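You operate a simulated robot arm through the tools that you are given. There is no shell and no other tool.

Carry out the task below with a simulated two-armed robot. There is one attempt and no reset: what you move stays moved.

## Task
Pass the blue bottle from the lower tool drawer hand to hand onto the cage top; book it out.
Fine: shut the drawer; stores selector to out, then the blue button. Set down upright: what you pick out. Where these are worked on the way, their far stop is far enough and under half their travel is too little: lower tool drawer.

The check looks at the end state, three seconds after you hand in, the way a careful person would. Anything else that was tipped, shoved, dropped, spilled or broken makes it a failure.

## Robot
Two 7-joint arms with two-finger parallel grippers on one trunk, on a base that drives. Base frame: it is fixed to the floor where the robot stands at the start and does not move with it; the origin is under the middle of the robot, x ahead of it, y to its left, z up. Readings come in m, degrees, newtons and seconds.
The left shoulder is at the start at [0.07, 0.134, 0.876], the right one opposite. With the tool pointing down near the work surface each hand reaches from about 0.1 to 0.64 m from the robot's upright axis, wherever it stands, measured 20 degrees to its own side. Places, roughly: black box [2.25, -0.75, 0.5]; blue bin [2.75, -0.5, 1]; blue bottle, white bottle [2.25, -0.75, 0.5]; blue button [2.2, -0.8, 1.2]; brown carton [3, -0.25, 0.25]; build card [3.5, -0.5, 1]; cage latch [1.6, -0.6, 0.6]; cage switch [1.7, -0.6, 0.8]; check button [2, -0.9, 1.4]; count knob [2.4, -0.8, 1.3]; green bin [3.5, -0.5, 0.25]; green clamp [2, -0.6, 1]; green cover [3.75, -0.25, 0.75]; green trolley [3.6, -0.3, 0.4]; kanban card [2.25, -0.75, 1]; lower tool drawer [2.2, -0.6, 0.6]; orange rocker [2.2, -0.8, 1.4]; red key [2.25, -0.5, 1]; red lid [2.75, -0.5, 0.5]; red tag [1.75, -0.75, 1]; red tin [2, -0.75, 0]; red tote [2.75, -0.5, 0.5]; rocker of the yellow pendant [3.3, -0.5, 0.6]; scanner [2.5, -0.5, 1]; silver tin [2, -0.75, 0.75]; stores selector [2.5, -0.7, 1.3]; stores stop [2, -0.8, 1.2]; top of the cage [1.6, -0.8, 0.9]; trolley lever [3.6, 0, 0.6]; white box [2.75, -0.5, 1.25]; white lid [3.25, -0.25, 0.5]; white tote [3.25, -0.25, 0.5]; yellow bin [2.75, -0.5, 0.25]; yellow cover [3.5, -0.25, 0.75]; yellow key [2.25, -0.5, 0.75]; yellow pendant [3.25, -0.5, 0.5]. Payload 1.57 kg a hand.
Tool frame (each hand has its own): the origin (TCP) lies between the finger pads and is the grasp point; the fingertips stand 0.03 m ahead of it; z points along the fingers, y is the line along which they close. The gripper opens to 0.08 m. The fingers are 0.017 m wide and 0.012 m thick; the gripper's body (0.04 by 0.082 m) begins 0.08 m behind the TCP.
Orientation is told as [roll, pitch, yaw] about the base's x, y, z axes, in that order, counted from this pose: with the fingers straight down and closing along the base's y, the tool's x points along the base's -x, its y along +y and its z along -z.

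## Interface
- The arms move only by the tool nudge_tool. It takes "left_targets", "right_targets" or both (then of equal length, played together; a hand with none holds still); each is a list that holds one entry, the list of rows, each a list of 7 numbers: the shift along the base's x, y, z in m, then the turn, a rotation vector about the base's x, y, z in rad, then the opening in per cent of the stroke, from 0 (shut) to 100 (fully open). In form: [[[dx, dy, dz, ax, ay, az, fingers], ...]]. A call has 1 to 20 rows; each row shifts and turns the commanded pose from where the row before left it. Each row takes 0.2 s and may step no farther than 0.05 m and 8.6 degrees from the row before; otherwise, or with a gripper value out of range, the whole call is refused. Where a pose cannot be reached the arm comes as near as it can. A force on the tool above 50 N (or 10 N above the force at the start of the call, whichever is more), or a blocked arm, ends the call early, and 0.2 s more pass. The fingers move at their own pace (about 0.153 m/s each) and stop on an object; they squeeze with about 35 N. The grip force told is the motor's: it shows also when the fingers shut on nothing. Time passes only in rows, and 0.2 s behind the last, so rows that do not move let the fingers close. It gives the time, the measured TCP pose, the force on the tool (base axes), the opening and the grip force at its end, in the units of the frame above (readings bear some noise), with the torque about the TCP (base axes, N m) and any sound that the robot's microphone picked up.
- Cameras (640 x 400 px; columns grow to the right, rows downward): "scene" is now at [0.1328, 0.0099, 1.1106]; the picture's right is [-0.02, -1.00, 0.00], its down [-0.61, 0.01, -0.79] and it looks along [0.79, -0.01, -0.61] (base axes); focal length 257 px, centre (320, 200). "left" rides on the left gripper at [0.072, 0.007, -0.122] in its tool frame; the picture's right is [-0.09, 1.00, 0.00], its down [-0.84, -0.08, -0.54] and it looks along [-0.54, -0.05, 0.84] (tool axes); focal length 238 px, centre (320, 200). "right" rides on the right gripper at [0.072, -0.007, -0.122] in its tool frame; the picture's right is [0.09, 1.00, 0.00], its down [-0.84, 0.08, -0.54] and it looks along [-0.54, 0.05, 0.84] (tool axes); focal length 238 px, centre (320, 200). There is no depth. A picture from a camera that has moved, and an enlarged one, comes with that camera's place and axes in the base frame and with its lens. The place of the scene camera against the robot may be out by one fixed shift of up to 0.025 m in any direction.
- camera(camera): a new picture of that camera. The clock stands still meanwhile.
- lift_body(by): slides the trunk up (or, below 0, down) by that many m; the arms and the scene camera ride with it, the base frame stays. It gives what a move gives, with no picture.
- base_move(legs): drives the robot by 1 to 6 legs, each [ahead, left, turn to the left] in m, m and degrees, along the robot's own axes; the way and the turn of a leg run together, so that a leg with both is an arc; at most 1.5 m and 180 degrees a leg. The arms and the cameras ride along, it lands a little off, and it stops where it bumps. It gives what a move gives.
- turn_head(pan, tilt): turns the head with the scene camera to pan (to the left, within 86 degrees either way) and tilt (down, from -29 to 69), counted from straight ahead of the robot. It gives what a move gives.
- zoom(camera, box): a new picture of the part [left, top, right, bottom] of that camera's present view, enlarged. The clock stands still meanwhile.
- close_job(): hands the job in; it is judged then, once.

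Nothing tells you exact positions but the pictures and the camera data. Unless the task says otherwise, let go and move clear before handing in.

The tools are called after "Call:" by a JSON object that holds its "method" and its "body". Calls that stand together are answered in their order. nudge_tool: Moves the arms, as the interface text tells. Its arguments: {"type":"object","properties":{"left_targets":{"type":"array","items":{"type":"array","items":{"type":"array","items":{"type":"number"}}}},"right_targets":{"type":"array","items":{"type":"array","items":{"type":"array","items":{"type":"number"}}}}},"required":[]} The other tools are called the same way: lift_body (by) slides the trunk up or down; base_move (legs) drives the base; turn_head (pan, tilt) turns the head that bears the scene camera; camera (camera) takes a picture; zoom (camera, box) takes an enlarged picture of a part of a camera's view; close_job () hands the job in.

At the start:

```text
time: 0.0
left_tcp_pos: [0.4472, 0.1598, 0.7996]
left_orientation: [0.0, 0.0, 0.1]
left_contact_force: [-0.5, 0.1, -0.2]
left_moment: [-0.03, -0.01, 0.02]
left_finger_gap: 0.0799
left_gripper_force: 0.1
right_tcp_pos: [0.4176, -0.166, 0.7313]
right_orientation: [0.0, 0.0, 0.1]
right_contact_force: [-0.4, 0.6, 0.1]
right_moment: [0.0, -0.03, 0.0]
right_finger_gap: 0.0799
right_gripper_force: 0.2
trunk travel left (down, up): [-0.45, 0.49]
robot x, y, heading: [0.0018, 0.003, -0.2]
head pan, tilt: [-1.1, 37.5]
```

scene: 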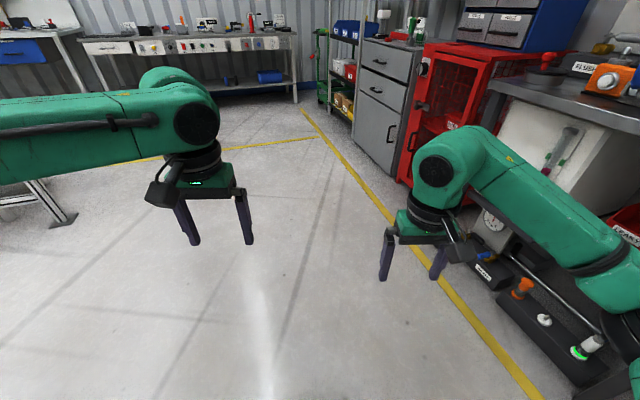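
right: 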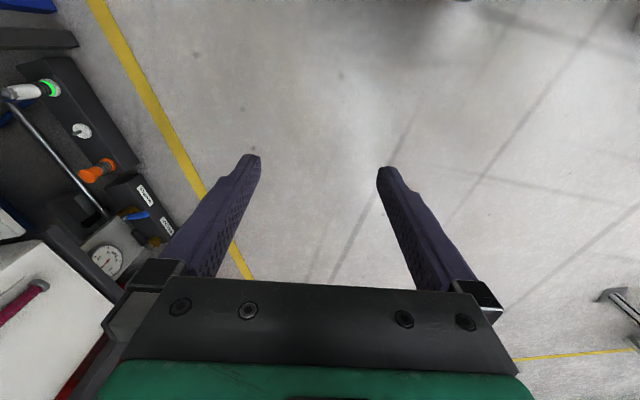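
left: 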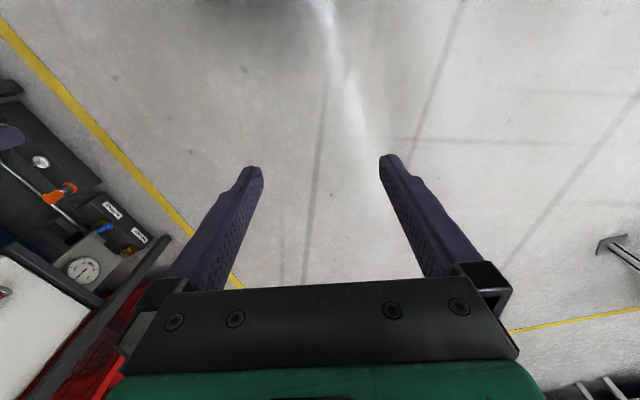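

I see the red cage and the grey drawer cabinet to the right ahead, with the drawer front roughly at y = -0.6. I'll look closer before driving.

Call:
{"method": "zoom", "body": {"camera": "scene", "box": [300, 0, 560, 200]}}

Call:
{"method": "turn_head", "body": {"pan": -25, "tilt": 15}}

```text
2.00 times, centred on (430, 100) of scene
camera zoom: at [0.1328, 0.0099, 1.1106], right [-0.02, -1.0, 0.0], down [-0.61, 0.01, -0.79], along [0.79, -0.01, -0.61], focal length 515 px, centre (100, 400)
```

zoom: 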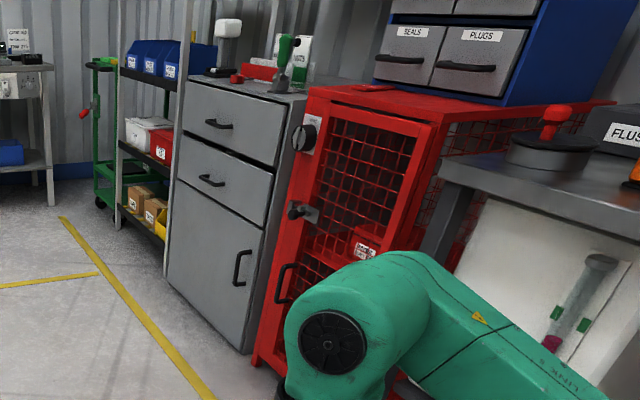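

```text
time: 0.9
left_tcp_pos: [0.4474, 0.1598, 0.7991]
left_orientation: [0.0, 0.0, 0.2]
left_contact_force: [0.1, 0.4, -0.3]
left_moment: [-0.03, 0.0, 0.01]
left_finger_gap: 0.0799
left_gripper_force: 0.1
right_tcp_pos: [0.4183, -0.166, 0.7312]
right_orientation: [0.0, 0.0, -0.1]
right_contact_force: [-0.3, -0.9, 0.2]
right_moment: [-0.02, 0.01, -0.02]
right_finger_gap: 0.0803
right_gripper_force: 0.0
trunk travel left (down, up): [-0.45, 0.49]
robot x, y, heading: [-0.0031, 0.0003, -0.0]
head pan, tilt: [-25.0, 15.0]
```

Call:
{"method": "camera", "body": {"camera": "scene"}}

Call:
{"method": "zoom", "body": {"camera": "scene", "box": [220, 60, 420, 185]}}

```text
taken
camera scene: at [0.1309, -0.0279, 1.1464], right [-0.42, -0.91, 0.0], down [-0.24, 0.11, -0.97], along [0.88, -0.41, -0.26], focal length 257 px, centre (320, 200)
```

scene: 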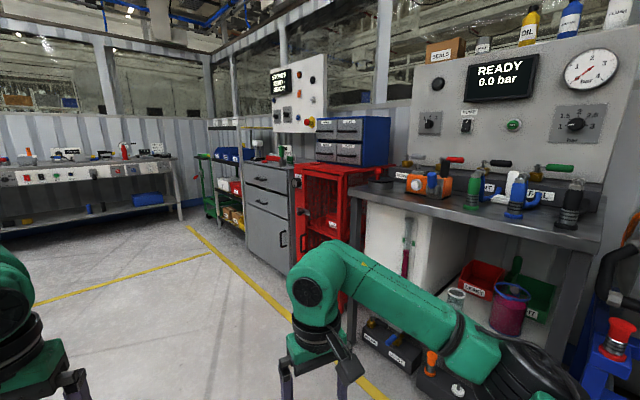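

```text
3.20 times, centred on (320, 122) of scene
camera zoom: at [0.1309, -0.0279, 1.1464], right [-0.42, -0.91, 0.0], down [-0.24, 0.11, -0.97], along [0.88, -0.41, -0.26], focal length 823 px, centre (320, 448)
```

zoom: 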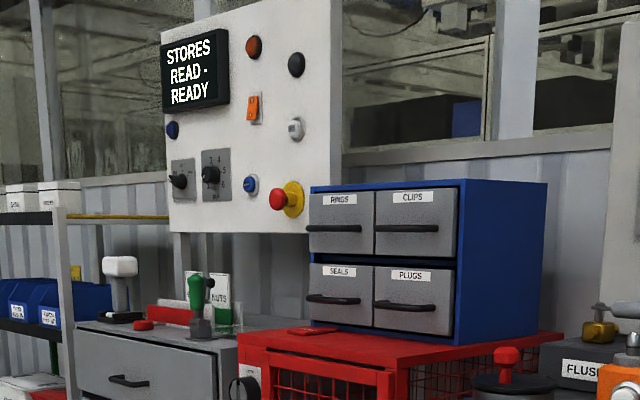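

The stores panel hangs over the drawer cabinet, with the cage to its right. I'll drive along the free floor toward them and turn to face the cabinet.

Call:
{"method": "base_move", "body": {"legs": [[1.3, 0.25, 0], [0.5, 0.0, 0]]}}

Call:
{"method": "turn_head", "body": {"pan": -75, "tilt": 25}}

Call:
{"method": "camera", "body": {"camera": "scene"}}

```text
time: 10.1
left_tcp_pos: [2.2489, 0.4354, 0.7985]
left_orientation: [0.0, 0.0, 1.4]
left_contact_force: [0.4, 0.9, -0.2]
left_moment: [0.03, -0.03, 0.01]
left_finger_gap: 0.0801
left_gripper_force: 0.0
right_tcp_pos: [2.2278, 0.1102, 0.7308]
right_orientation: [0.0, 0.0, 1.2]
right_contact_force: [-0.9, -0.3, 0.0]
right_moment: [0.02, -0.02, -0.01]
right_finger_gap: 0.0802
right_gripper_force: 0.1
trunk travel left (down, up): [-0.45, 0.49]
robot x, y, heading: [1.8032, 0.2667, 1.3]
head pan, tilt: [-25.0, 15.0]
```

```text
time: 11.3
left_tcp_pos: [2.2493, 0.4362, 0.799]
left_orientation: [0.0, -0.1, 1.4]
left_contact_force: [-0.6, -0.1, 0.2]
left_moment: [-0.02, 0.02, -0.01]
left_finger_gap: 0.0803
left_gripper_force: 0.1
right_tcp_pos: [2.2265, 0.11, 0.732]
right_orientation: [0.0, 0.0, 1.3]
right_contact_force: [0.7, 0.7, -0.6]
right_moment: [-0.04, 0.0, -0.01]
right_finger_gap: 0.0798
right_gripper_force: 0.0
trunk travel left (down, up): [-0.45, 0.49]
robot x, y, heading: [1.8059, 0.2663, 1.2]
head pan, tilt: [-75.0, 25.0]
```

```text
taken
camera scene: at [1.8777, 0.1906, 1.1303], right [-0.96, -0.28, 0.0], down [-0.12, 0.41, -0.91], along [0.25, -0.87, -0.42], focal length 257 px, centre (320, 200)
```

scene: 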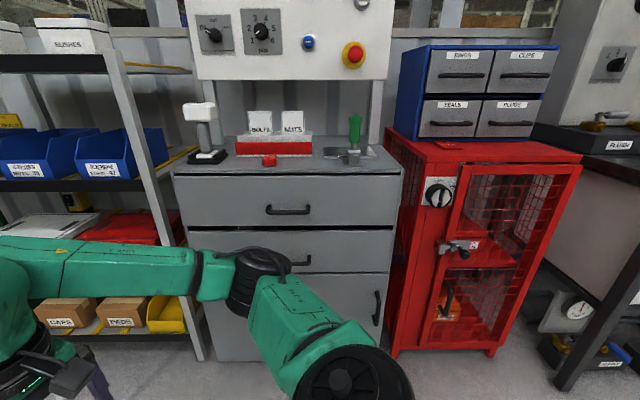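

The cabinet with two drawers stands left, the red cage right; both fronts seem turned about 17°, facing me. I'll turn the robot to face them squarely and look again.

Call:
{"method": "base_move", "body": {"legs": [[0, 0, -74]]}}

Call:
{"method": "turn_head", "body": {"pan": 0, "tilt": 25}}

Call:
{"method": "camera", "body": {"camera": "scene"}}

```text
time: 14.9
left_tcp_pos: [2.0864, -0.1173, 0.7996]
left_orientation: [-0.1, -0.1, -73.4]
left_contact_force: [0.4, 0.2, -0.6]
left_moment: [-0.04, 0.01, 0.0]
left_finger_gap: 0.08
left_gripper_force: 0.2
right_tcp_pos: [1.7659, -0.1822, 0.7313]
right_orientation: [0.0, 0.0, -73.5]
right_contact_force: [-0.2, 0.3, -0.2]
right_moment: [-0.01, 0.0, 0.02]
right_finger_gap: 0.0797
right_gripper_force: 0.1
trunk travel left (down, up): [-0.45, 0.49]
robot x, y, heading: [1.8027, 0.2686, -73.2]
head pan, tilt: [-75.0, 25.0]
```

```text
time: 16.4
left_tcp_pos: [2.0877, -0.1185, 0.8002]
left_orientation: [0.0, 0.1, -73.4]
left_contact_force: [-0.4, 0.1, -0.1]
left_moment: [-0.04, 0.01, 0.0]
left_finger_gap: 0.0801
left_gripper_force: 0.1
right_tcp_pos: [1.766, -0.1805, 0.7316]
right_orientation: [0.1, 0.0, -73.3]
right_contact_force: [0.5, -0.5, 0.6]
right_moment: [0.02, -0.05, 0.03]
right_finger_gap: 0.08
right_gripper_force: 0.0
trunk travel left (down, up): [-0.45, 0.49]
robot x, y, heading: [1.8076, 0.2672, -73.3]
head pan, tilt: [0.0, 25.0]
```

```text
taken
camera scene: at [1.8421, 0.1415, 1.1302], right [-0.96, -0.28, 0.0], down [-0.12, 0.41, -0.91], along [0.26, -0.87, -0.42], focal length 257 px, centre (320, 200)
```

scene: 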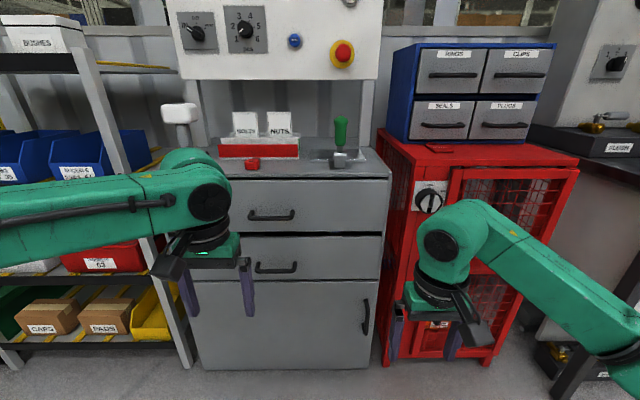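

I now face the cabinet and cage. I'll zoom into the panel, drawers, and cage top for detail.

Call:
{"method": "zoom", "body": {"camera": "scene", "box": [180, 160, 400, 298]}}

Call:
{"method": "zoom", "body": {"camera": "scene", "box": [370, 40, 590, 178]}}

Call:
{"method": "turn_head", "body": {"pan": 0, "tilt": -5}}

Call:
{"method": "camera", "body": {"camera": "scene"}}

Call:
{"method": "zoom", "body": {"camera": "scene", "box": [160, 60, 400, 210]}}

```text
2.90 times, centred on (290, 229) of scene
camera zoom: at [1.8421, 0.1415, 1.1302], right [-0.96, -0.28, 0.0], down [-0.12, 0.41, -0.91], along [0.26, -0.87, -0.42], focal length 746 px, centre (407, 116)
```

zoom: 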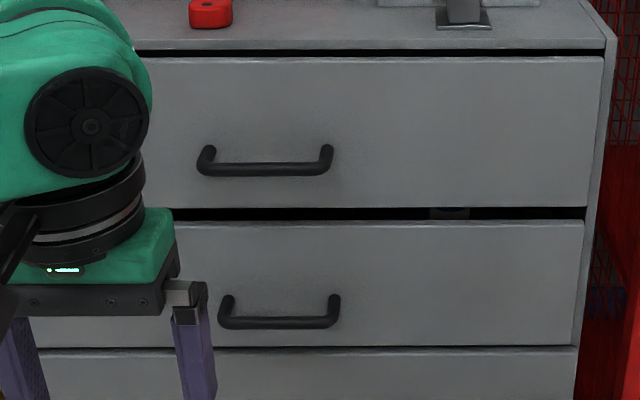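

```text
2.90 times, centred on (480, 109) of scene
camera zoom: at [1.8421, 0.1415, 1.1302], right [-0.96, -0.28, 0.0], down [-0.12, 0.41, -0.91], along [0.26, -0.87, -0.42], focal length 746 px, centre (-144, 464)
```

zoom: 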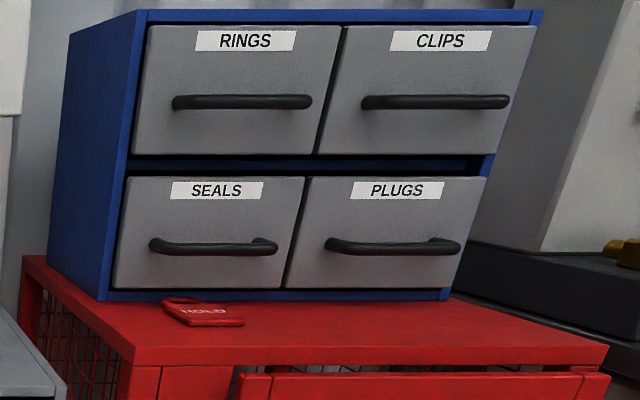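

```text
time: 17.3
left_tcp_pos: [2.087, -0.1171, 0.7987]
left_orientation: [0.0, 0.0, -73.3]
left_contact_force: [-0.3, 0.3, 0.7]
left_moment: [0.01, 0.03, -0.02]
left_finger_gap: 0.08
left_gripper_force: 0.1
right_tcp_pos: [1.7659, -0.1817, 0.7325]
right_orientation: [0.0, 0.0, -73.4]
right_contact_force: [0.2, 0.1, 0.3]
right_moment: [0.02, 0.05, 0.0]
right_finger_gap: 0.0797
right_gripper_force: 0.2
trunk travel left (down, up): [-0.45, 0.49]
robot x, y, heading: [1.8072, 0.2668, -73.5]
head pan, tilt: [0.0, -5.0]
```

```text
taken
camera scene: at [1.8409, 0.1459, 1.1783], right [-0.96, -0.29, 0.0], down [0.02, -0.08, -1.0], along [0.28, -0.95, 0.09], focal length 257 px, centre (320, 200)
```

scene: 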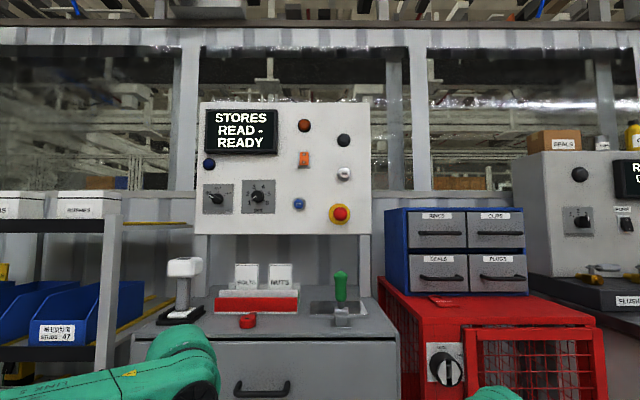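

```text
2.67 times, centred on (280, 135) of scene
camera zoom: at [1.8409, 0.1459, 1.1783], right [-0.96, -0.29, 0.0], down [0.02, -0.08, -1.0], along [0.28, -0.95, 0.09], focal length 686 px, centre (427, 373)
```

zoom: 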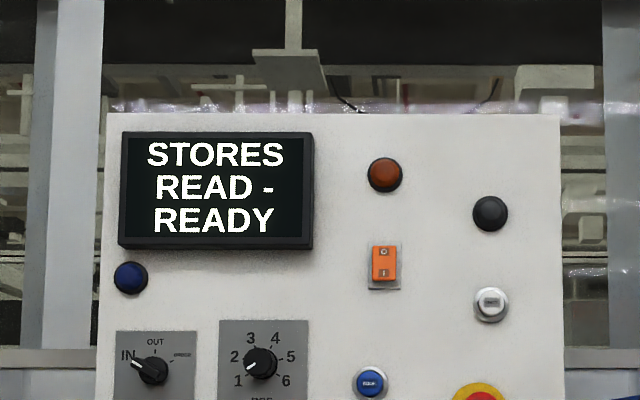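

Call:
{"method": "zoom", "body": {"camera": "scene", "box": [195, 165, 315, 240]}}

Call:
{"method": "zoom", "body": {"camera": "scene", "box": [270, 110, 390, 240]}}

```text
5.33 times, centred on (255, 202) of scene
camera zoom: at [1.8409, 0.1459, 1.1783], right [-0.96, -0.29, 0.0], down [0.02, -0.08, -1.0], along [0.28, -0.95, 0.09], focal length 1372 px, centre (667, 187)
```

zoom: 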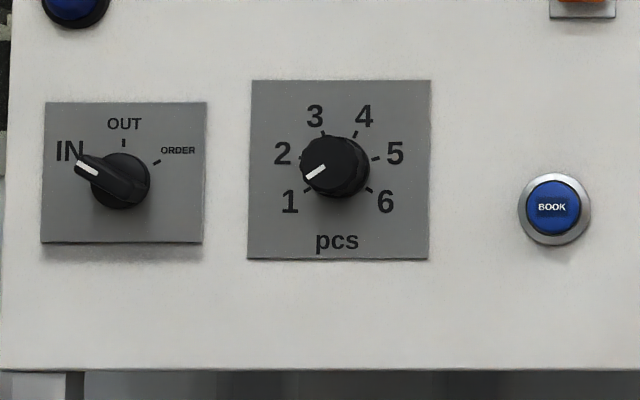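

```text
3.08 times, centred on (330, 175) of scene
camera zoom: at [1.8409, 0.1459, 1.1783], right [-0.96, -0.29, 0.0], down [0.02, -0.08, -1.0], along [0.28, -0.95, 0.09], focal length 792 px, centre (289, 277)
```

zoom: 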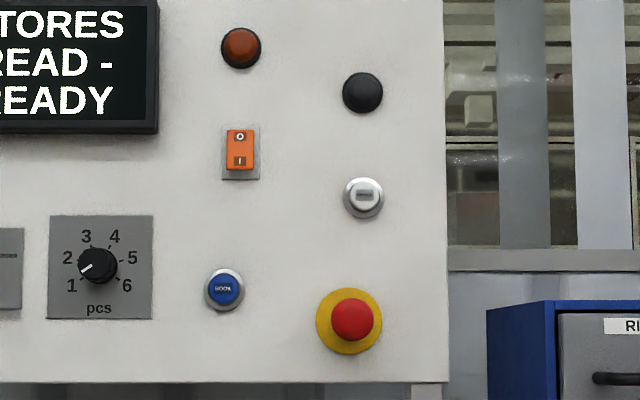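

The selector stands at IN (10 o'clock) and must go to OUT (12 o'clock); the blue BOOK button is right of the counter knob. I'll raise the trunk to get a second viewpoint for triangulation.

Call:
{"method": "lift_body", "body": {"by": 0.35}}

Call:
{"method": "turn_head", "body": {"pan": 0, "tilt": 25}}

Call:
{"method": "camera", "body": {"camera": "scene"}}

Call:
{"method": "zoom", "body": {"camera": "scene", "box": [180, 150, 420, 300]}}

Call:
{"method": "zoom", "body": {"camera": "scene", "box": [370, 150, 610, 300]}}

```text
time: 20.7
left_tcp_pos: [2.0853, -0.1168, 1.1495]
left_orientation: [-0.1, 0.0, -73.3]
left_contact_force: [-0.5, 0.2, -0.4]
left_moment: [0.01, 0.0, -0.02]
left_finger_gap: 0.0799
left_gripper_force: 0.1
right_tcp_pos: [1.7667, -0.1807, 1.0807]
right_orientation: [0.1, -0.1, -73.4]
right_contact_force: [0.0, -0.6, 0.2]
right_moment: [0.02, 0.02, -0.01]
right_finger_gap: 0.0801
right_gripper_force: 0.0
trunk travel left (down, up): [-0.8, 0.14]
robot x, y, heading: [1.8044, 0.2632, -73.3]
head pan, tilt: [0.0, -5.0]
```

```text
time: 21.7
left_tcp_pos: [2.0854, -0.1164, 1.1492]
left_orientation: [0.0, 0.1, -73.3]
left_contact_force: [-0.5, 0.4, 0.6]
left_moment: [0.0, 0.0, 0.0]
left_finger_gap: 0.0801
left_gripper_force: 0.0
right_tcp_pos: [1.7678, -0.1814, 1.082]
right_orientation: [-0.1, 0.0, -73.4]
right_contact_force: [-0.7, 0.2, -0.4]
right_moment: [0.01, 0.04, 0.0]
right_finger_gap: 0.0797
right_gripper_force: 0.1
trunk travel left (down, up): [-0.8, 0.14]
robot x, y, heading: [1.8034, 0.2658, -73.6]
head pan, tilt: [0.0, 25.0]
```

```text
taken
camera scene: at [1.8422, 0.1415, 1.4803], right [-0.96, -0.29, 0.0], down [-0.12, 0.4, -0.91], along [0.26, -0.87, -0.42], focal length 257 px, centre (320, 200)
```

scene: 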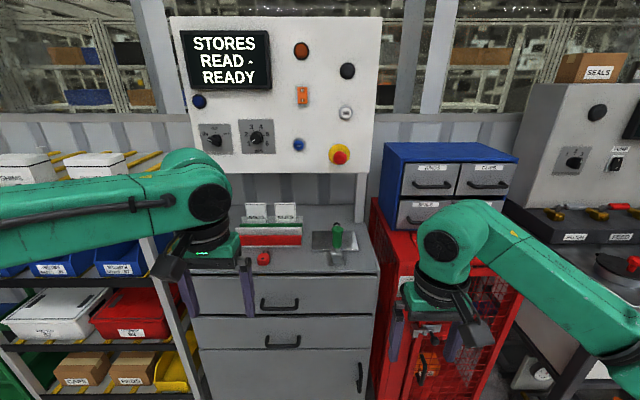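

```text
2.67 times, centred on (300, 225) of scene
camera zoom: at [1.8422, 0.1415, 1.4803], right [-0.96, -0.29, 0.0], down [-0.12, 0.4, -0.91], along [0.26, -0.87, -0.42], focal length 686 px, centre (373, 133)
```

zoom: 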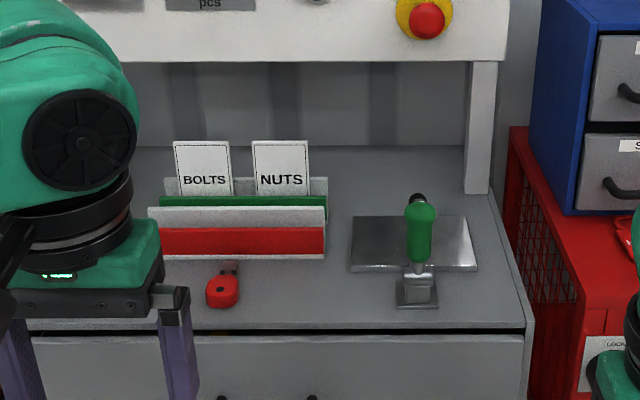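

```text
2.67 times, centred on (490, 225) of scene
camera zoom: at [1.8422, 0.1415, 1.4803], right [-0.96, -0.29, 0.0], down [-0.12, 0.4, -0.91], along [0.26, -0.87, -0.42], focal length 686 px, centre (-133, 133)
```

zoom: 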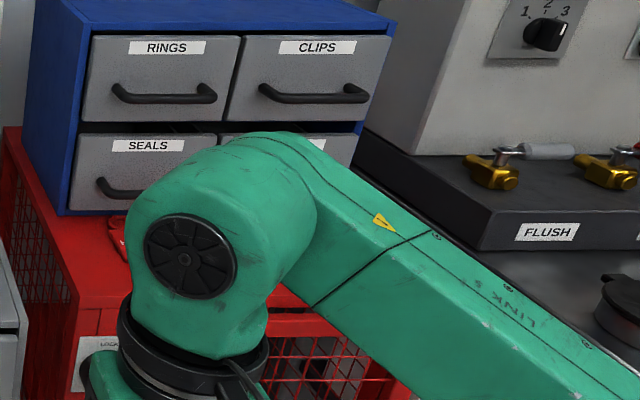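

Triangulating: lower drawer handle about 0.63 m ahead of the camera at z≈0.59, cabinet top z≈0.88, cage top z≈0.94, selector at z≈1.27. I'll check my own base's footprint and then get a bit closer.

Call:
{"method": "turn_head", "body": {"pan": 0, "tilt": 69}}

Call:
{"method": "camera", "body": {"camera": "scene"}}

```text
time: 22.8
left_tcp_pos: [2.0869, -0.1163, 1.1494]
left_orientation: [0.0, 0.0, -73.3]
left_contact_force: [-0.1, 0.6, -0.4]
left_moment: [-0.01, 0.0, -0.03]
left_finger_gap: 0.0801
left_gripper_force: 0.0
right_tcp_pos: [1.7655, -0.1817, 1.0815]
right_orientation: [0.0, 0.1, -73.4]
right_contact_force: [0.2, -0.5, 0.4]
right_moment: [0.01, 0.02, -0.01]
right_finger_gap: 0.0801
right_gripper_force: 0.1
trunk travel left (down, up): [-0.8, 0.14]
robot x, y, heading: [1.807, 0.2669, -73.6]
head pan, tilt: [0.0, 68.8]
```

```text
taken
camera scene: at [1.8319, 0.1761, 1.4208], right [-0.96, -0.29, 0.0], down [-0.27, 0.89, -0.36], along [0.1, -0.35, -0.93], focal length 257 px, centre (320, 200)
```

scene: 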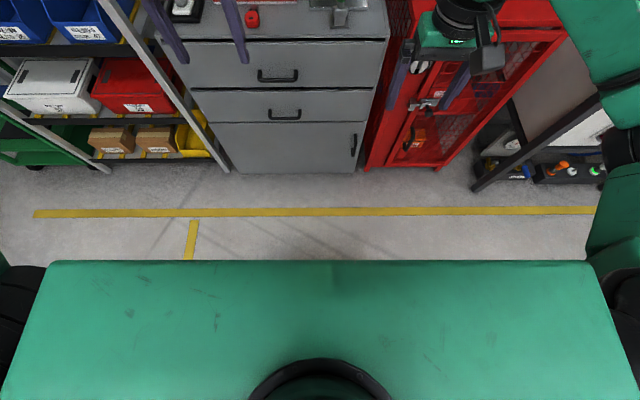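

The front is parallel to me. I'll lower the trunk, move a bit forward, and turn the left hand to point horizontally at the lower drawer handle.

Call:
{"method": "lift_body", "body": {"by": -0.45}}

Call:
{"method": "turn_head", "body": {"pan": 0, "tilt": 40}}

Call:
{"method": "nudge_tool", "body": {"left_targets": [[[0, 0, 0.0, -0.0392, -0.1302, -0.0, 100], [0, 0, 0.0, -0.0392, -0.1302, -0.0, 100]]]}}

```text
refused: -0.45 is not a number from -0.4 to 0.4
```

```text
time: 23.7
left_tcp_pos: [2.0857, -0.1164, 1.1485]
left_orientation: [0.0, 0.0, -73.2]
left_contact_force: [0.1, 0.3, -0.4]
left_moment: [0.0, -0.03, 0.0]
left_finger_gap: 0.08
left_gripper_force: 0.0
right_tcp_pos: [1.766, -0.1814, 1.0818]
right_orientation: [0.0, -0.1, -73.4]
right_contact_force: [-0.4, 0.0, 0.3]
right_moment: [-0.01, 0.02, -0.01]
right_finger_gap: 0.0801
right_gripper_force: 0.0
trunk travel left (down, up): [-0.8, 0.14]
robot x, y, heading: [1.8047, 0.264, -73.3]
head pan, tilt: [0.0, 40.0]
```

```text
time: 24.3
left_tcp_pos: [2.0864, -0.1175, 1.1498]
left_orientation: [13.0, -8.6, -74.2]
left_contact_force: [0.4, 0.8, -0.4]
left_moment: [0.0, -0.01, -0.01]
left_finger_gap: 0.0801
left_gripper_force: 0.0
right_tcp_pos: [1.7654, -0.1804, 1.0808]
right_orientation: [0.0, 0.0, -73.5]
right_contact_force: [0.3, -0.2, -0.4]
right_moment: [0.03, 0.0, -0.02]
right_finger_gap: 0.0798
right_gripper_force: 0.0
trunk travel left (down, up): [-0.8, 0.14]
robot x, y, heading: [1.8087, 0.2677, -73.2]
head pan, tilt: [0.0, 40.0]
```

I used the wrong axis for that small turn; I'll undo it, then lower the trunk and do the correct rotation to horizontal with the fingers closing vertically.

Call:
{"method": "nudge_tool", "body": {"left_targets": [[[0, 0, 0.0, 0.0392, 0.1302, 0.0, 100], [0, 0, 0.0, 0.0392, 0.1302, 0.0, 100]]]}}

Call:
{"method": "lift_body", "body": {"by": -0.4}}

Call:
{"method": "nudge_tool", "body": {"left_targets": [[[0, 0, 0, -0.054, -0.1004, -0.0806, 100], [0, 0, 0, -0.054, -0.1004, -0.0806, 100], [0, 0, 0, -0.054, -0.1004, -0.0806, 100], [0, 0, 0, -0.054, -0.1004, -0.0806, 100], [0, 0, 0, -0.054, -0.1004, -0.0806, 100], [0, 0, 0, -0.054, -0.1004, -0.0806, 100], [0, 0, 0, -0.054, -0.1004, -0.0806, 100], [0, 0, 0, -0.054, -0.1004, -0.0806, 100], [0, 0, 0, -0.054, -0.1004, -0.0806, 100], [0, 0, 0, -0.054, -0.1004, -0.0806, 100], [0, 0, 0, -0.054, -0.1004, -0.0806, 100], [0, 0, 0, -0.054, -0.1004, -0.0806, 100], [0, 0, 0, -0.054, -0.1004, -0.0806, 100], [0, 0, 0, -0.054, -0.1004, -0.0806, 100], [0, 0, 0, -0.054, -0.1004, -0.0806, 100]]]}}

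Call:
{"method": "camera", "body": {"camera": "scene"}}

Call:
{"method": "camera", "body": {"camera": "left"}}

```text
time: 24.9
left_tcp_pos: [2.0881, -0.1169, 1.1492]
left_orientation: [-0.2, 0.0, -73.3]
left_contact_force: [0.2, 0.6, -0.4]
left_moment: [-0.03, 0.0, 0.0]
left_finger_gap: 0.08
left_gripper_force: 0.1
right_tcp_pos: [1.7677, -0.1816, 1.0813]
right_orientation: [-0.2, 0.0, -73.4]
right_contact_force: [0.1, 0.3, 0.2]
right_moment: [0.02, -0.04, -0.01]
right_finger_gap: 0.0797
right_gripper_force: 0.1
trunk travel left (down, up): [-0.8, 0.14]
robot x, y, heading: [1.807, 0.2679, -73.2]
head pan, tilt: [0.0, 40.0]
```

```text
time: 28.8
left_tcp_pos: [2.0859, -0.1165, 0.7501]
left_orientation: [0.0, 0.0, -73.2]
left_contact_force: [-0.4, 0.2, -0.1]
left_moment: [-0.02, -0.02, 0.0]
left_finger_gap: 0.0801
left_gripper_force: 0.0
right_tcp_pos: [1.7658, -0.181, 0.6827]
right_orientation: [0.0, 0.0, -73.4]
right_contact_force: [-1.2, -0.5, -0.8]
right_moment: [0.0, 0.01, 0.0]
right_finger_gap: 0.0801
right_gripper_force: 0.1
trunk travel left (down, up): [-0.4, 0.54]
robot x, y, heading: [1.8049, 0.2675, -73.3]
head pan, tilt: [0.0, 40.0]
```

```text
time: 32.0
left_tcp_pos: [2.0858, -0.1247, 0.7489]
left_orientation: [90.0, 0.2, -163.2]
left_contact_force: [0.1, 0.2, -1.1]
left_moment: [0.02, 0.02, -0.01]
left_finger_gap: 0.0803
left_gripper_force: 0.1
left hand out of reach, approached as far as the arm can: row 9
right_tcp_pos: [1.7668, -0.1813, 0.6815]
right_orientation: [0.0, 0.1, -73.4]
right_contact_force: [0.4, -0.6, 0.3]
right_moment: [0.02, -0.01, 0.0]
right_finger_gap: 0.0801
right_gripper_force: 0.2
trunk travel left (down, up): [-0.4, 0.54]
robot x, y, heading: [1.8031, 0.2646, -73.5]
head pan, tilt: [0.0, 40.0]
```

```text
taken
camera scene: at [1.8403, 0.1485, 1.0569], right [-0.96, -0.29, 0.0], down [-0.18, 0.62, -0.77], along [0.22, -0.73, -0.64], focal length 257 px, centre (320, 200)
```

scene: 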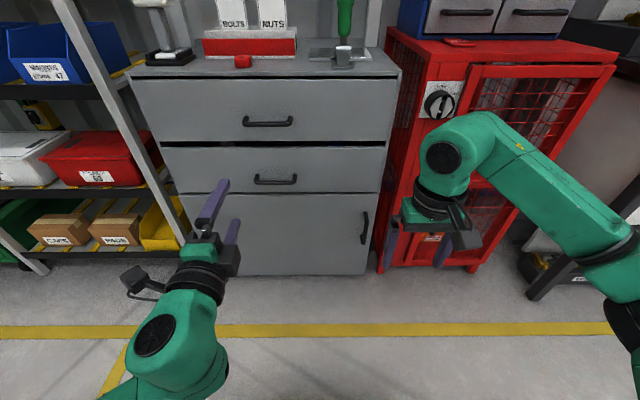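

```text
taken
camera left: at [2.1219, 0.0116, 0.7556], right [-0.09, -0.03, 1.0], down [-0.96, 0.28, -0.08], along [-0.28, -0.96, -0.05], focal length 238 px, centre (320, 200)
```

left: 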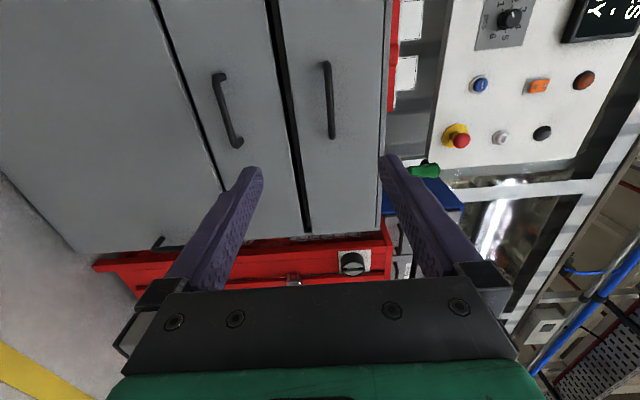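

The left tool now points horizontally at the cabinet. The handle centre should be near [2.16, -0.425, 0.593]; I'll approach to just short of it and look.

Call:
{"method": "nudge_tool", "body": {"left_targets": [[[0.00715, -0.0305, -0.0195, 0, 0, 0, 100], [0.00715, -0.0305, -0.0195, 0, 0, 0, 100], [0.00715, -0.0305, -0.0195, 0, 0, 0, 100], [0.00715, -0.0305, -0.0195, 0, 0, 0, 100], [0.00715, -0.0305, -0.0195, 0, 0, 0, 100], [0.00715, -0.0305, -0.0195, 0, 0, 0, 100], [0.00715, -0.0305, -0.0195, 0, 0, 0, 100], [0.00715, -0.0305, -0.0195, 0, 0, 0, 100]]]}}

Call:
{"method": "camera", "body": {"camera": "left"}}

Call:
{"method": "zoom", "body": {"camera": "scene", "box": [180, 120, 380, 245]}}

```text
time: 33.8
left_tcp_pos: [2.1444, -0.3692, 0.5919]
left_orientation: [90.0, 0.1, -163.4]
left_contact_force: [0.2, -1.0, -0.1]
left_moment: [0.0, -0.01, 0.01]
left_finger_gap: 0.0798
left_gripper_force: 0.1
right_tcp_pos: [1.7657, -0.1818, 0.681]
right_orientation: [0.0, 0.0, -73.4]
right_contact_force: [0.2, 0.6, 0.0]
right_moment: [-0.01, 0.01, 0.0]
right_finger_gap: 0.08
right_gripper_force: 0.1
trunk travel left (down, up): [-0.4, 0.54]
robot x, y, heading: [1.8044, 0.2654, -73.1]
head pan, tilt: [0.0, 40.0]
```

```text
taken
camera left: at [2.1801, -0.2321, 0.5989], right [-0.09, -0.03, 1.0], down [-0.96, 0.28, -0.08], along [-0.28, -0.96, -0.05], focal length 238 px, centre (320, 200)
```

left: 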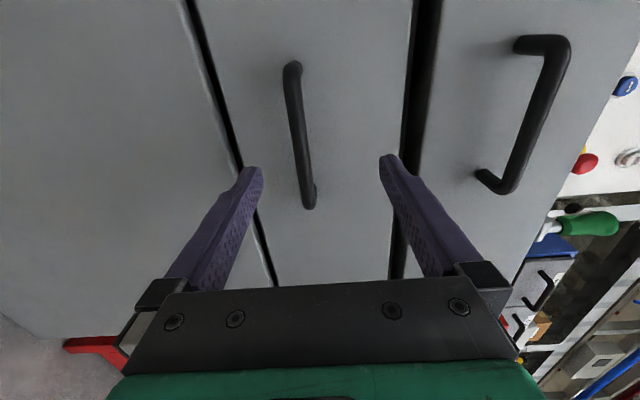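

```text
3.20 times, centred on (280, 182) of scene
camera zoom: at [1.8402, 0.1478, 1.0568], right [-0.96, -0.29, 0.0], down [-0.18, 0.62, -0.77], along [0.22, -0.73, -0.64], focal length 823 px, centre (448, 256)
```

zoom: 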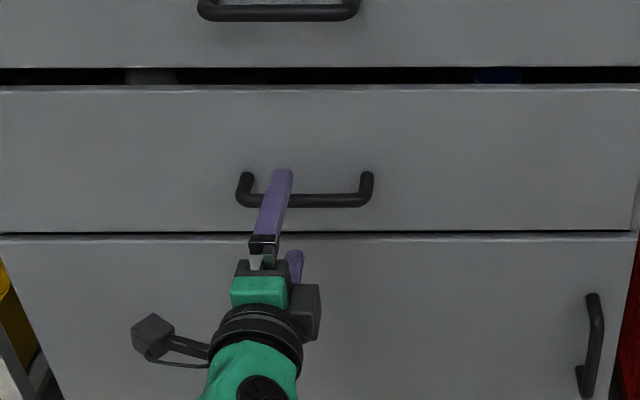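

The handle bar lies slightly lower than the tool axis (about 0.017 m). I'll correct downward and advance a bit, then recheck.

Call:
{"method": "nudge_tool", "body": {"left_targets": [[[0.0, 0.0, -0.016, 0, 0, 0, 100], [0.0057, -0.0192, 0, 0, 0, 0, 100], [0.0057, -0.0192, 0, 0, 0, 0, 100], [0.0, 0.0, 0, 0, 0, 0, 100]]]}}

Call:
{"method": "camera", "body": {"camera": "left"}}

Call:
{"method": "zoom", "body": {"camera": "scene", "box": [220, 130, 340, 205]}}

```text
time: 34.8
left_tcp_pos: [2.1564, -0.4083, 0.5761]
left_orientation: [90.1, 0.1, -163.3]
left_contact_force: [-0.5, 0.2, 0.0]
left_moment: [-0.02, 0.02, 0.01]
left_finger_gap: 0.0798
left_gripper_force: 0.1
right_tcp_pos: [1.7676, -0.1827, 0.6816]
right_orientation: [0.0, 0.0, -73.4]
right_contact_force: [-0.7, -0.3, -0.3]
right_moment: [0.04, 0.01, -0.01]
right_finger_gap: 0.0801
right_gripper_force: 0.0
trunk travel left (down, up): [-0.4, 0.54]
robot x, y, heading: [1.8059, 0.2668, -73.4]
head pan, tilt: [0.0, 40.0]
```

```text
taken
camera left: at [2.1914, -0.2711, 0.5834], right [-0.09, -0.03, 1.0], down [-0.96, 0.28, -0.08], along [-0.28, -0.96, -0.05], focal length 238 px, centre (320, 200)
```

left: 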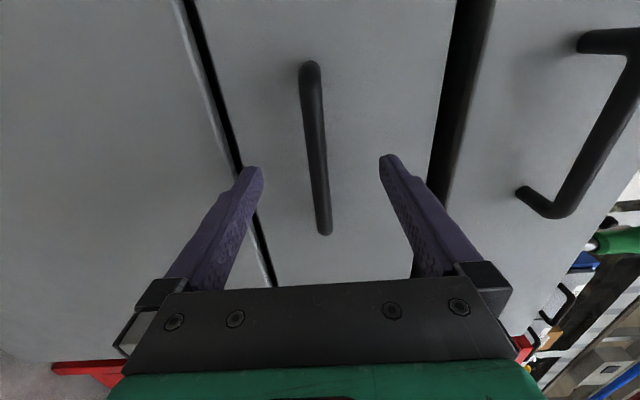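

```text
5.33 times, centred on (280, 168) of scene
camera zoom: at [1.8403, 0.1484, 1.0569], right [-0.96, -0.29, 0.0], down [-0.18, 0.62, -0.77], along [0.22, -0.73, -0.64], focal length 1372 px, centre (533, 373)
```

zoom: 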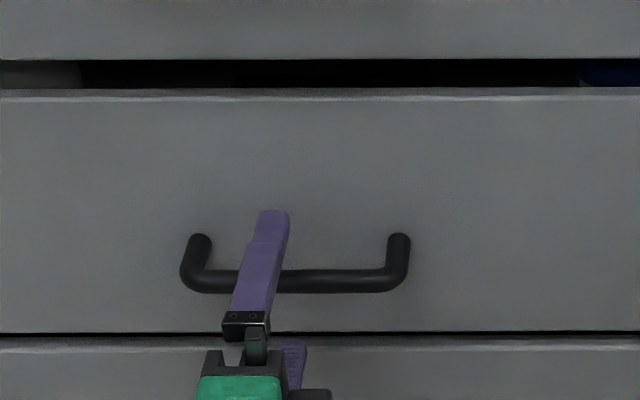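

The bar is now centred between the fingers, about 0.036 m ahead of the TCP. I'll advance 0.03 m and close on it.

Call:
{"method": "nudge_tool", "body": {"left_targets": [[[0.0043, -0.0144, 0, 0, 0, 0, 100], [0.0043, -0.0144, 0, 0, 0, 0, 100], [0, 0, 0, 0, 0, 0, 0], [0, 0, 0, 0, 0, 0, 0], [0, 0, 0, 0, 0, 0, 0]]]}}

Call:
{"method": "camera", "body": {"camera": "left"}}

```text
time: 36.0
left_tcp_pos: [2.1589, -0.4146, 0.5748]
left_orientation: [89.8, 0.1, -163.4]
left_contact_force: [-1.2, 1.2, -2.9]
left_moment: [0.07, 0.07, 0.01]
left_finger_gap: 0.0136
left_gripper_force: 30.3
left hand out of reach, approached as far as the arm can: row 1, 2
right_tcp_pos: [1.7674, -0.1813, 0.681]
right_orientation: [0.1, 0.0, -73.4]
right_contact_force: [0.3, -0.6, 0.1]
right_moment: [0.01, -0.03, 0.02]
right_finger_gap: 0.0801
right_gripper_force: 0.1
trunk travel left (down, up): [-0.4, 0.54]
robot x, y, heading: [1.8071, 0.2676, -73.6]
head pan, tilt: [0.0, 40.0]
```

```text
taken
camera left: at [2.1936, -0.2778, 0.5826], right [-0.09, -0.03, 1.0], down [-0.96, 0.28, -0.08], along [-0.28, -0.96, -0.05], focal length 238 px, centre (320, 200)
```

left: 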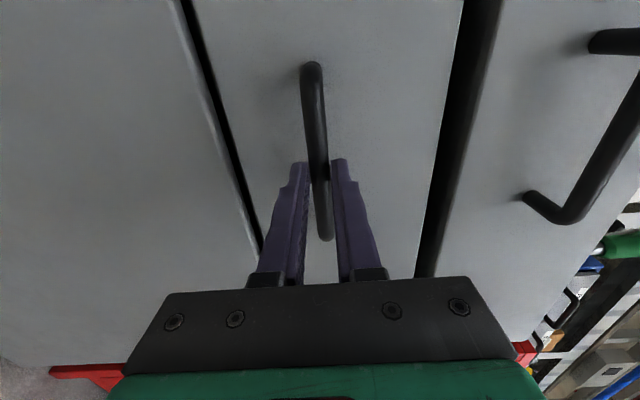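

The arm is at the end of its reach, gripping only with the tips. I'll open, back off, drive the base forward 0.12 m and regrip deeper.

Call:
{"method": "nudge_tool", "body": {"left_targets": [[[0, 0, 0, 0, 0, 0, 100], [0, 0, 0, 0, 0, 0, 100], [-0.0129, 0.0431, 0, 0, 0, 0, 100], [-0.0129, 0.0431, 0, 0, 0, 0, 100], [-0.0129, 0.0431, 0, 0, 0, 0, 100]]]}}

Call:
{"method": "base_move", "body": {"legs": [[0.12, 0, 0]]}}

Call:
{"method": "camera", "body": {"camera": "left"}}

```text
time: 37.2
left_tcp_pos: [2.1201, -0.2847, 0.5775]
left_orientation: [89.9, 0.1, -163.2]
left_contact_force: [0.3, 0.2, 0.3]
left_moment: [0.02, 0.01, 0.04]
left_finger_gap: 0.0798
left_gripper_force: 0.0
right_tcp_pos: [1.7671, -0.18, 0.6812]
right_orientation: [0.1, 0.0, -73.5]
right_contact_force: [0.2, 0.1, -0.5]
right_moment: [0.01, -0.05, -0.02]
right_finger_gap: 0.0804
right_gripper_force: 0.0
trunk travel left (down, up): [-0.4, 0.54]
robot x, y, heading: [1.8054, 0.2668, -73.6]
head pan, tilt: [0.0, 40.0]
```

```text
time: 38.4
left_tcp_pos: [2.1528, -0.4029, 0.5768]
left_orientation: [90.0, 0.1, -163.5]
left_contact_force: [-0.2, -0.3, -0.4]
left_moment: [-0.02, 0.0, -0.02]
left_finger_gap: 0.0798
left_gripper_force: 0.1
right_tcp_pos: [1.7988, -0.2973, 0.6818]
right_orientation: [0.0, 0.1, -73.5]
right_contact_force: [0.1, 0.5, -1.2]
right_moment: [0.04, -0.01, -0.02]
right_finger_gap: 0.0797
right_gripper_force: 0.1
trunk travel left (down, up): [-0.4, 0.54]
robot x, y, heading: [1.8417, 0.1505, -73.5]
head pan, tilt: [0.0, 40.0]
```

```text
taken
camera left: at [2.1883, -0.2665, 0.5836], right [-0.09, -0.03, 1.0], down [-0.96, 0.28, -0.08], along [-0.28, -0.96, -0.05], focal length 238 px, centre (320, 200)
```

left: 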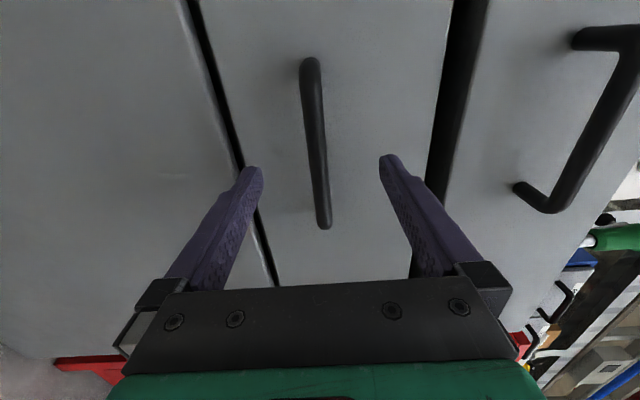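

Call:
{"method": "nudge_tool", "body": {"left_targets": [[[0.0051, -0.0171, 0, 0, 0, 0, 100], [0.0054, -0.018, 0, 0, 0, 0, 100], [0, 0, 0, 0, 0, 0, 100], [0, 0, 0, 0, 0, 0, 0], [0, 0, 0, 0, 0, 0, 0], [0, 0, 0, 0, 0, 0, 0]]]}}

Call:
{"method": "camera", "body": {"camera": "left"}}

```text
time: 39.8
left_tcp_pos: [2.1637, -0.439, 0.5751]
left_orientation: [89.7, 0.0, -163.4]
left_contact_force: [-0.2, 1.6, -5.7]
left_moment: [0.0, 0.06, 0.24]
left_finger_gap: 0.0138
left_gripper_force: 30.2
right_tcp_pos: [1.8, -0.2972, 0.6808]
right_orientation: [0.0, 0.1, -73.6]
right_contact_force: [-0.7, -0.1, 0.3]
right_moment: [0.02, 0.01, -0.01]
right_finger_gap: 0.0798
right_gripper_force: 0.2
trunk travel left (down, up): [-0.4, 0.54]
robot x, y, heading: [1.8409, 0.1499, -73.7]
head pan, tilt: [0.0, 40.0]
```

```text
taken
camera left: at [2.1987, -0.3023, 0.5827], right [-0.09, -0.03, 1.0], down [-0.96, 0.28, -0.08], along [-0.28, -0.96, -0.05], focal length 238 px, centre (320, 200)
```

left: 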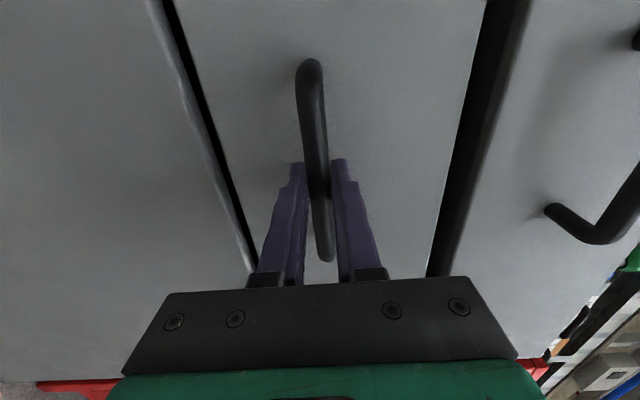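

Firm grip on the bar (13.8 mm). I'll pull gently, slowly so that the bottles don't tip.

Call:
{"method": "nudge_tool", "body": {"left_targets": [[[-0.0014, 0.0048, 0, 0, 0, 0, 0], [-0.0028, 0.0096, 0, 0, 0, 0, 0], [-0.0028, 0.0096, 0, 0, 0, 0, 0], [-0.0028, 0.0096, 0, 0, 0, 0, 0], [-0.0028, 0.0096, 0, 0, 0, 0, 0], [-0.0014, 0.0048, 0, 0, 0, 0, 0]]]}}

Call:
{"method": "zoom", "body": {"camera": "scene", "box": [180, 120, 420, 270]}}

```text
time: 41.2
left_tcp_pos: [2.1484, -0.3915, 0.5744]
left_orientation: [89.7, 0.2, -163.4]
left_contact_force: [-5.3, -2.1, -12.3]
left_moment: [0.01, 0.02, 0.72]
left_finger_gap: 0.0139
left_gripper_force: 30.1
right_tcp_pos: [1.8006, -0.2978, 0.6809]
right_orientation: [0.0, 0.1, -73.6]
right_contact_force: [0.3, -0.3, 0.4]
right_moment: [0.0, 0.0, 0.01]
right_finger_gap: 0.0798
right_gripper_force: 0.0
trunk travel left (down, up): [-0.4, 0.54]
robot x, y, heading: [1.8376, 0.153, -73.9]
head pan, tilt: [0.0, 40.0]
```

```text
2.67 times, centred on (300, 195) of scene
camera zoom: at [1.8748, 0.0301, 1.0565], right [-0.96, -0.28, 0.0], down [-0.18, 0.62, -0.76], along [0.22, -0.73, -0.64], focal length 686 px, centre (373, 213)
```

zoom: 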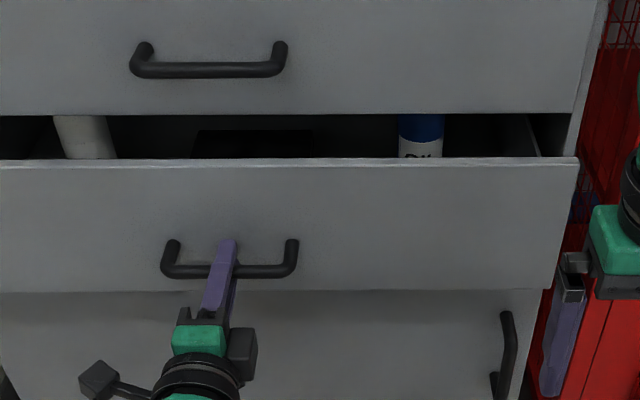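

The drawer moves freely; a white bottle stands left and a blue-capped/blue one right. I continue to pull with small corrections down and right.

Call:
{"method": "nudge_tool", "body": {"left_targets": [[[-0.003, 0.0045, -0.001, 0, 0, 0, 0], [-0.0047, 0.0091, -0.001, 0, 0, 0, 0], [-0.0048, 0.0141, -0.001, 0, 0, 0, 0], [-0.0048, 0.0141, 0, 0, 0, 0, 0], [-0.0048, 0.0141, 0, 0, 0, 0, 0], [-0.0048, 0.0141, 0, 0, 0, 0, 0], [-0.0048, 0.0141, 0, 0, 0, 0, 0], [-0.0048, 0.0141, 0, 0, 0, 0, 0], [-0.003, 0.0096, 0, 0, 0, 0, 0], [-0.0015, 0.0048, 0, 0, 0, 0, 0]]]}}

Call:
{"method": "zoom", "body": {"camera": "scene", "box": [160, 120, 440, 295]}}

```text
time: 43.4
left_tcp_pos: [2.1114, -0.2765, 0.5749]
left_orientation: [90.1, -0.1, -163.2]
left_contact_force: [20.9, 6.3, 7.9]
left_moment: [-0.02, 0.0, -0.02]
left_finger_gap: 0.014
left_gripper_force: 30.2
right_tcp_pos: [1.8006, -0.296, 0.6834]
right_orientation: [-0.3, -0.1, -73.5]
right_contact_force: [0.1, -0.1, -0.2]
right_moment: [0.04, 0.03, 0.0]
right_finger_gap: 0.0801
right_gripper_force: 0.1
trunk travel left (down, up): [-0.4, 0.54]
robot x, y, heading: [1.8453, 0.1498, -73.3]
head pan, tilt: [0.0, 40.0]
```

```text
2.29 times, centred on (300, 208) of scene
camera zoom: at [1.8766, 0.0338, 1.0571], right [-0.96, -0.28, 0.0], down [-0.18, 0.61, -0.77], along [0.22, -0.74, -0.64], focal length 588 px, centre (366, 183)
```

zoom: 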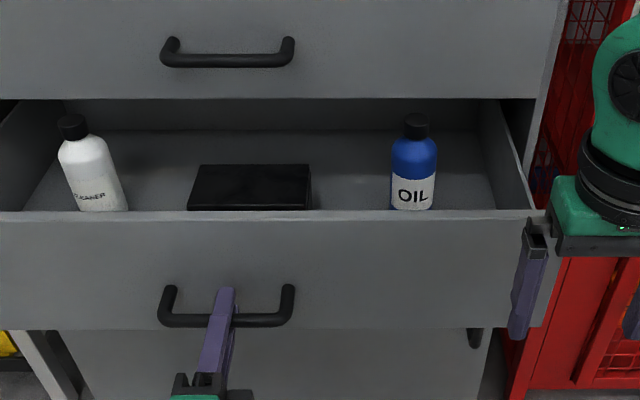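

The drawer is about 0.165 m out; blue OIL bottle at right, white CLEANER bottle left, black box between. The right gripper is in the drawer's way, so I'll lift the right hand first and relieve the sideways load on the left, then pull further.

Call:
{"method": "nudge_tool", "body": {"left_targets": [[[0.0019, 0.0006, 0, 0, 0, 0, 0], [0.0019, 0.0006, 0.0005, 0, 0, 0, 0], [0.0019, 0.0006, 0.0005, 0, 0, 0, 0], [0, 0, 0, 0, 0, 0, 0], [0, 0, 0, 0, 0, 0, 0], [0, 0, 0, 0, 0, 0, 0]]], "right_targets": [[[-0.005, 0, 0.04, 0, 0, 0, 100], [-0.005, 0, 0.04, 0, 0, 0, 100], [-0.005, 0, 0.04, 0, 0, 0, 100], [-0.005, 0, 0.04, 0, 0, 0, 100], [-0.005, 0, 0.04, 0, 0, 0, 100], [-0.005, 0, 0.03, 0, 0, 0, 100]]]}}

Call:
{"method": "camera", "body": {"camera": "scene"}}

```text
time: 44.8
left_tcp_pos: [2.1114, -0.2754, 0.5763]
left_orientation: [89.8, 0.1, -163.7]
left_contact_force: [-16.0, -3.2, 0.7]
left_moment: [0.0, 0.11, -0.71]
left_finger_gap: 0.0138
left_gripper_force: 29.4
right_tcp_pos: [1.7696, -0.2976, 0.9137]
right_orientation: [0.2, -0.1, -73.5]
right_contact_force: [0.4, 0.1, -0.3]
right_moment: [-0.01, 0.05, 0.03]
right_finger_gap: 0.08
right_gripper_force: 0.1
trunk travel left (down, up): [-0.4, 0.54]
robot x, y, heading: [1.8399, 0.1491, -73.5]
head pan, tilt: [0.0, 40.0]
```

```text
taken
camera scene: at [1.8723, 0.0321, 1.0569], right [-0.96, -0.28, 0.0], down [-0.18, 0.62, -0.77], along [0.22, -0.73, -0.64], focal length 257 px, centre (320, 200)
```

scene: 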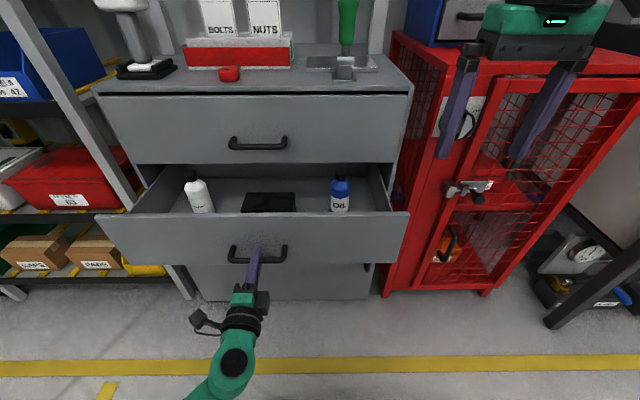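

Call:
{"method": "nudge_tool", "body": {"left_targets": [[[-0.0039, 0.0041, 0, 0, 0, 0, 0], [-0.0028, 0.0096, 0, 0, 0, 0, 0], [-0.0043, 0.0144, 0, 0, 0, 0, 0], [-0.0043, 0.0144, 0, 0, 0, 0, 0], [-0.0043, 0.0144, 0, 0, 0, 0, 0], [-0.0043, 0.0144, 0, 0, 0, 0, 0], [-0.0043, 0.0144, 0, 0, 0, 0, 0], [-0.0028, 0.0096, 0, 0, 0, 0, 0], [-0.0014, 0.0048, 0, 0, 0, 0, 0]]]}}

Call:
{"method": "camera", "body": {"camera": "scene"}}

```text
time: 46.8
left_tcp_pos: [2.0808, -0.1768, 0.5762]
left_orientation: [90.0, 0.1, -163.4]
left_contact_force: [-6.9, -2.7, 6.1]
left_moment: [-0.04, 0.03, 0.32]
left_finger_gap: 0.0138
left_gripper_force: 30.3
right_tcp_pos: [1.77, -0.2979, 0.9137]
right_orientation: [0.2, 0.0, -73.6]
right_contact_force: [0.5, -0.8, 0.4]
right_moment: [0.01, 0.02, 0.04]
right_finger_gap: 0.0803
right_gripper_force: 0.1
trunk travel left (down, up): [-0.4, 0.54]
robot x, y, heading: [1.8388, 0.1528, -73.5]
head pan, tilt: [0.0, 40.0]
```

```text
taken
camera scene: at [1.8731, 0.0324, 1.057], right [-0.96, -0.28, 0.0], down [-0.18, 0.62, -0.77], along [0.22, -0.73, -0.64], focal length 257 px, centre (320, 200)
```

scene: 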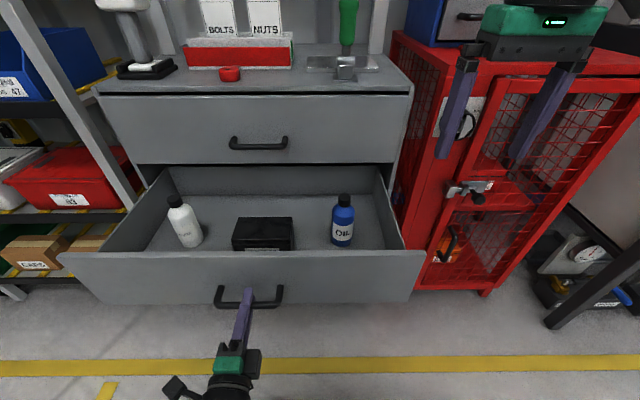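

The drawer is out about 0.275 m, everything still standing. I'll zoom to measure the bottle and calibrate the camera against the known grip point.

Call:
{"method": "zoom", "body": {"camera": "scene", "box": [200, 180, 440, 330]}}

Call:
{"method": "zoom", "body": {"camera": "scene", "box": [300, 180, 400, 270]}}

```text
2.67 times, centred on (320, 255) of scene
camera zoom: at [1.8731, 0.0324, 1.057], right [-0.96, -0.28, 0.0], down [-0.18, 0.62, -0.77], along [0.22, -0.73, -0.64], focal length 686 px, centre (320, 53)
```

zoom: 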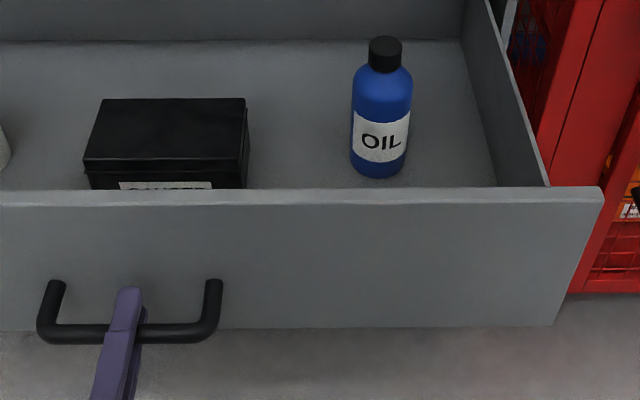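

```text
4.44 times, centred on (350, 225) of scene
camera zoom: at [1.8731, 0.0324, 1.057], right [-0.96, -0.28, 0.0], down [-0.18, 0.62, -0.77], along [0.22, -0.73, -0.64], focal length 1144 px, centre (187, 89)
```

zoom: 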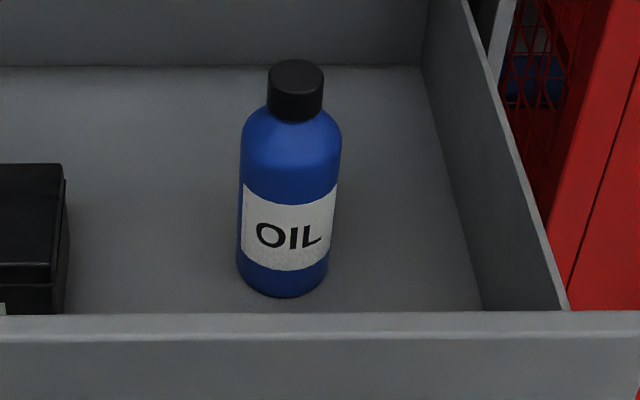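

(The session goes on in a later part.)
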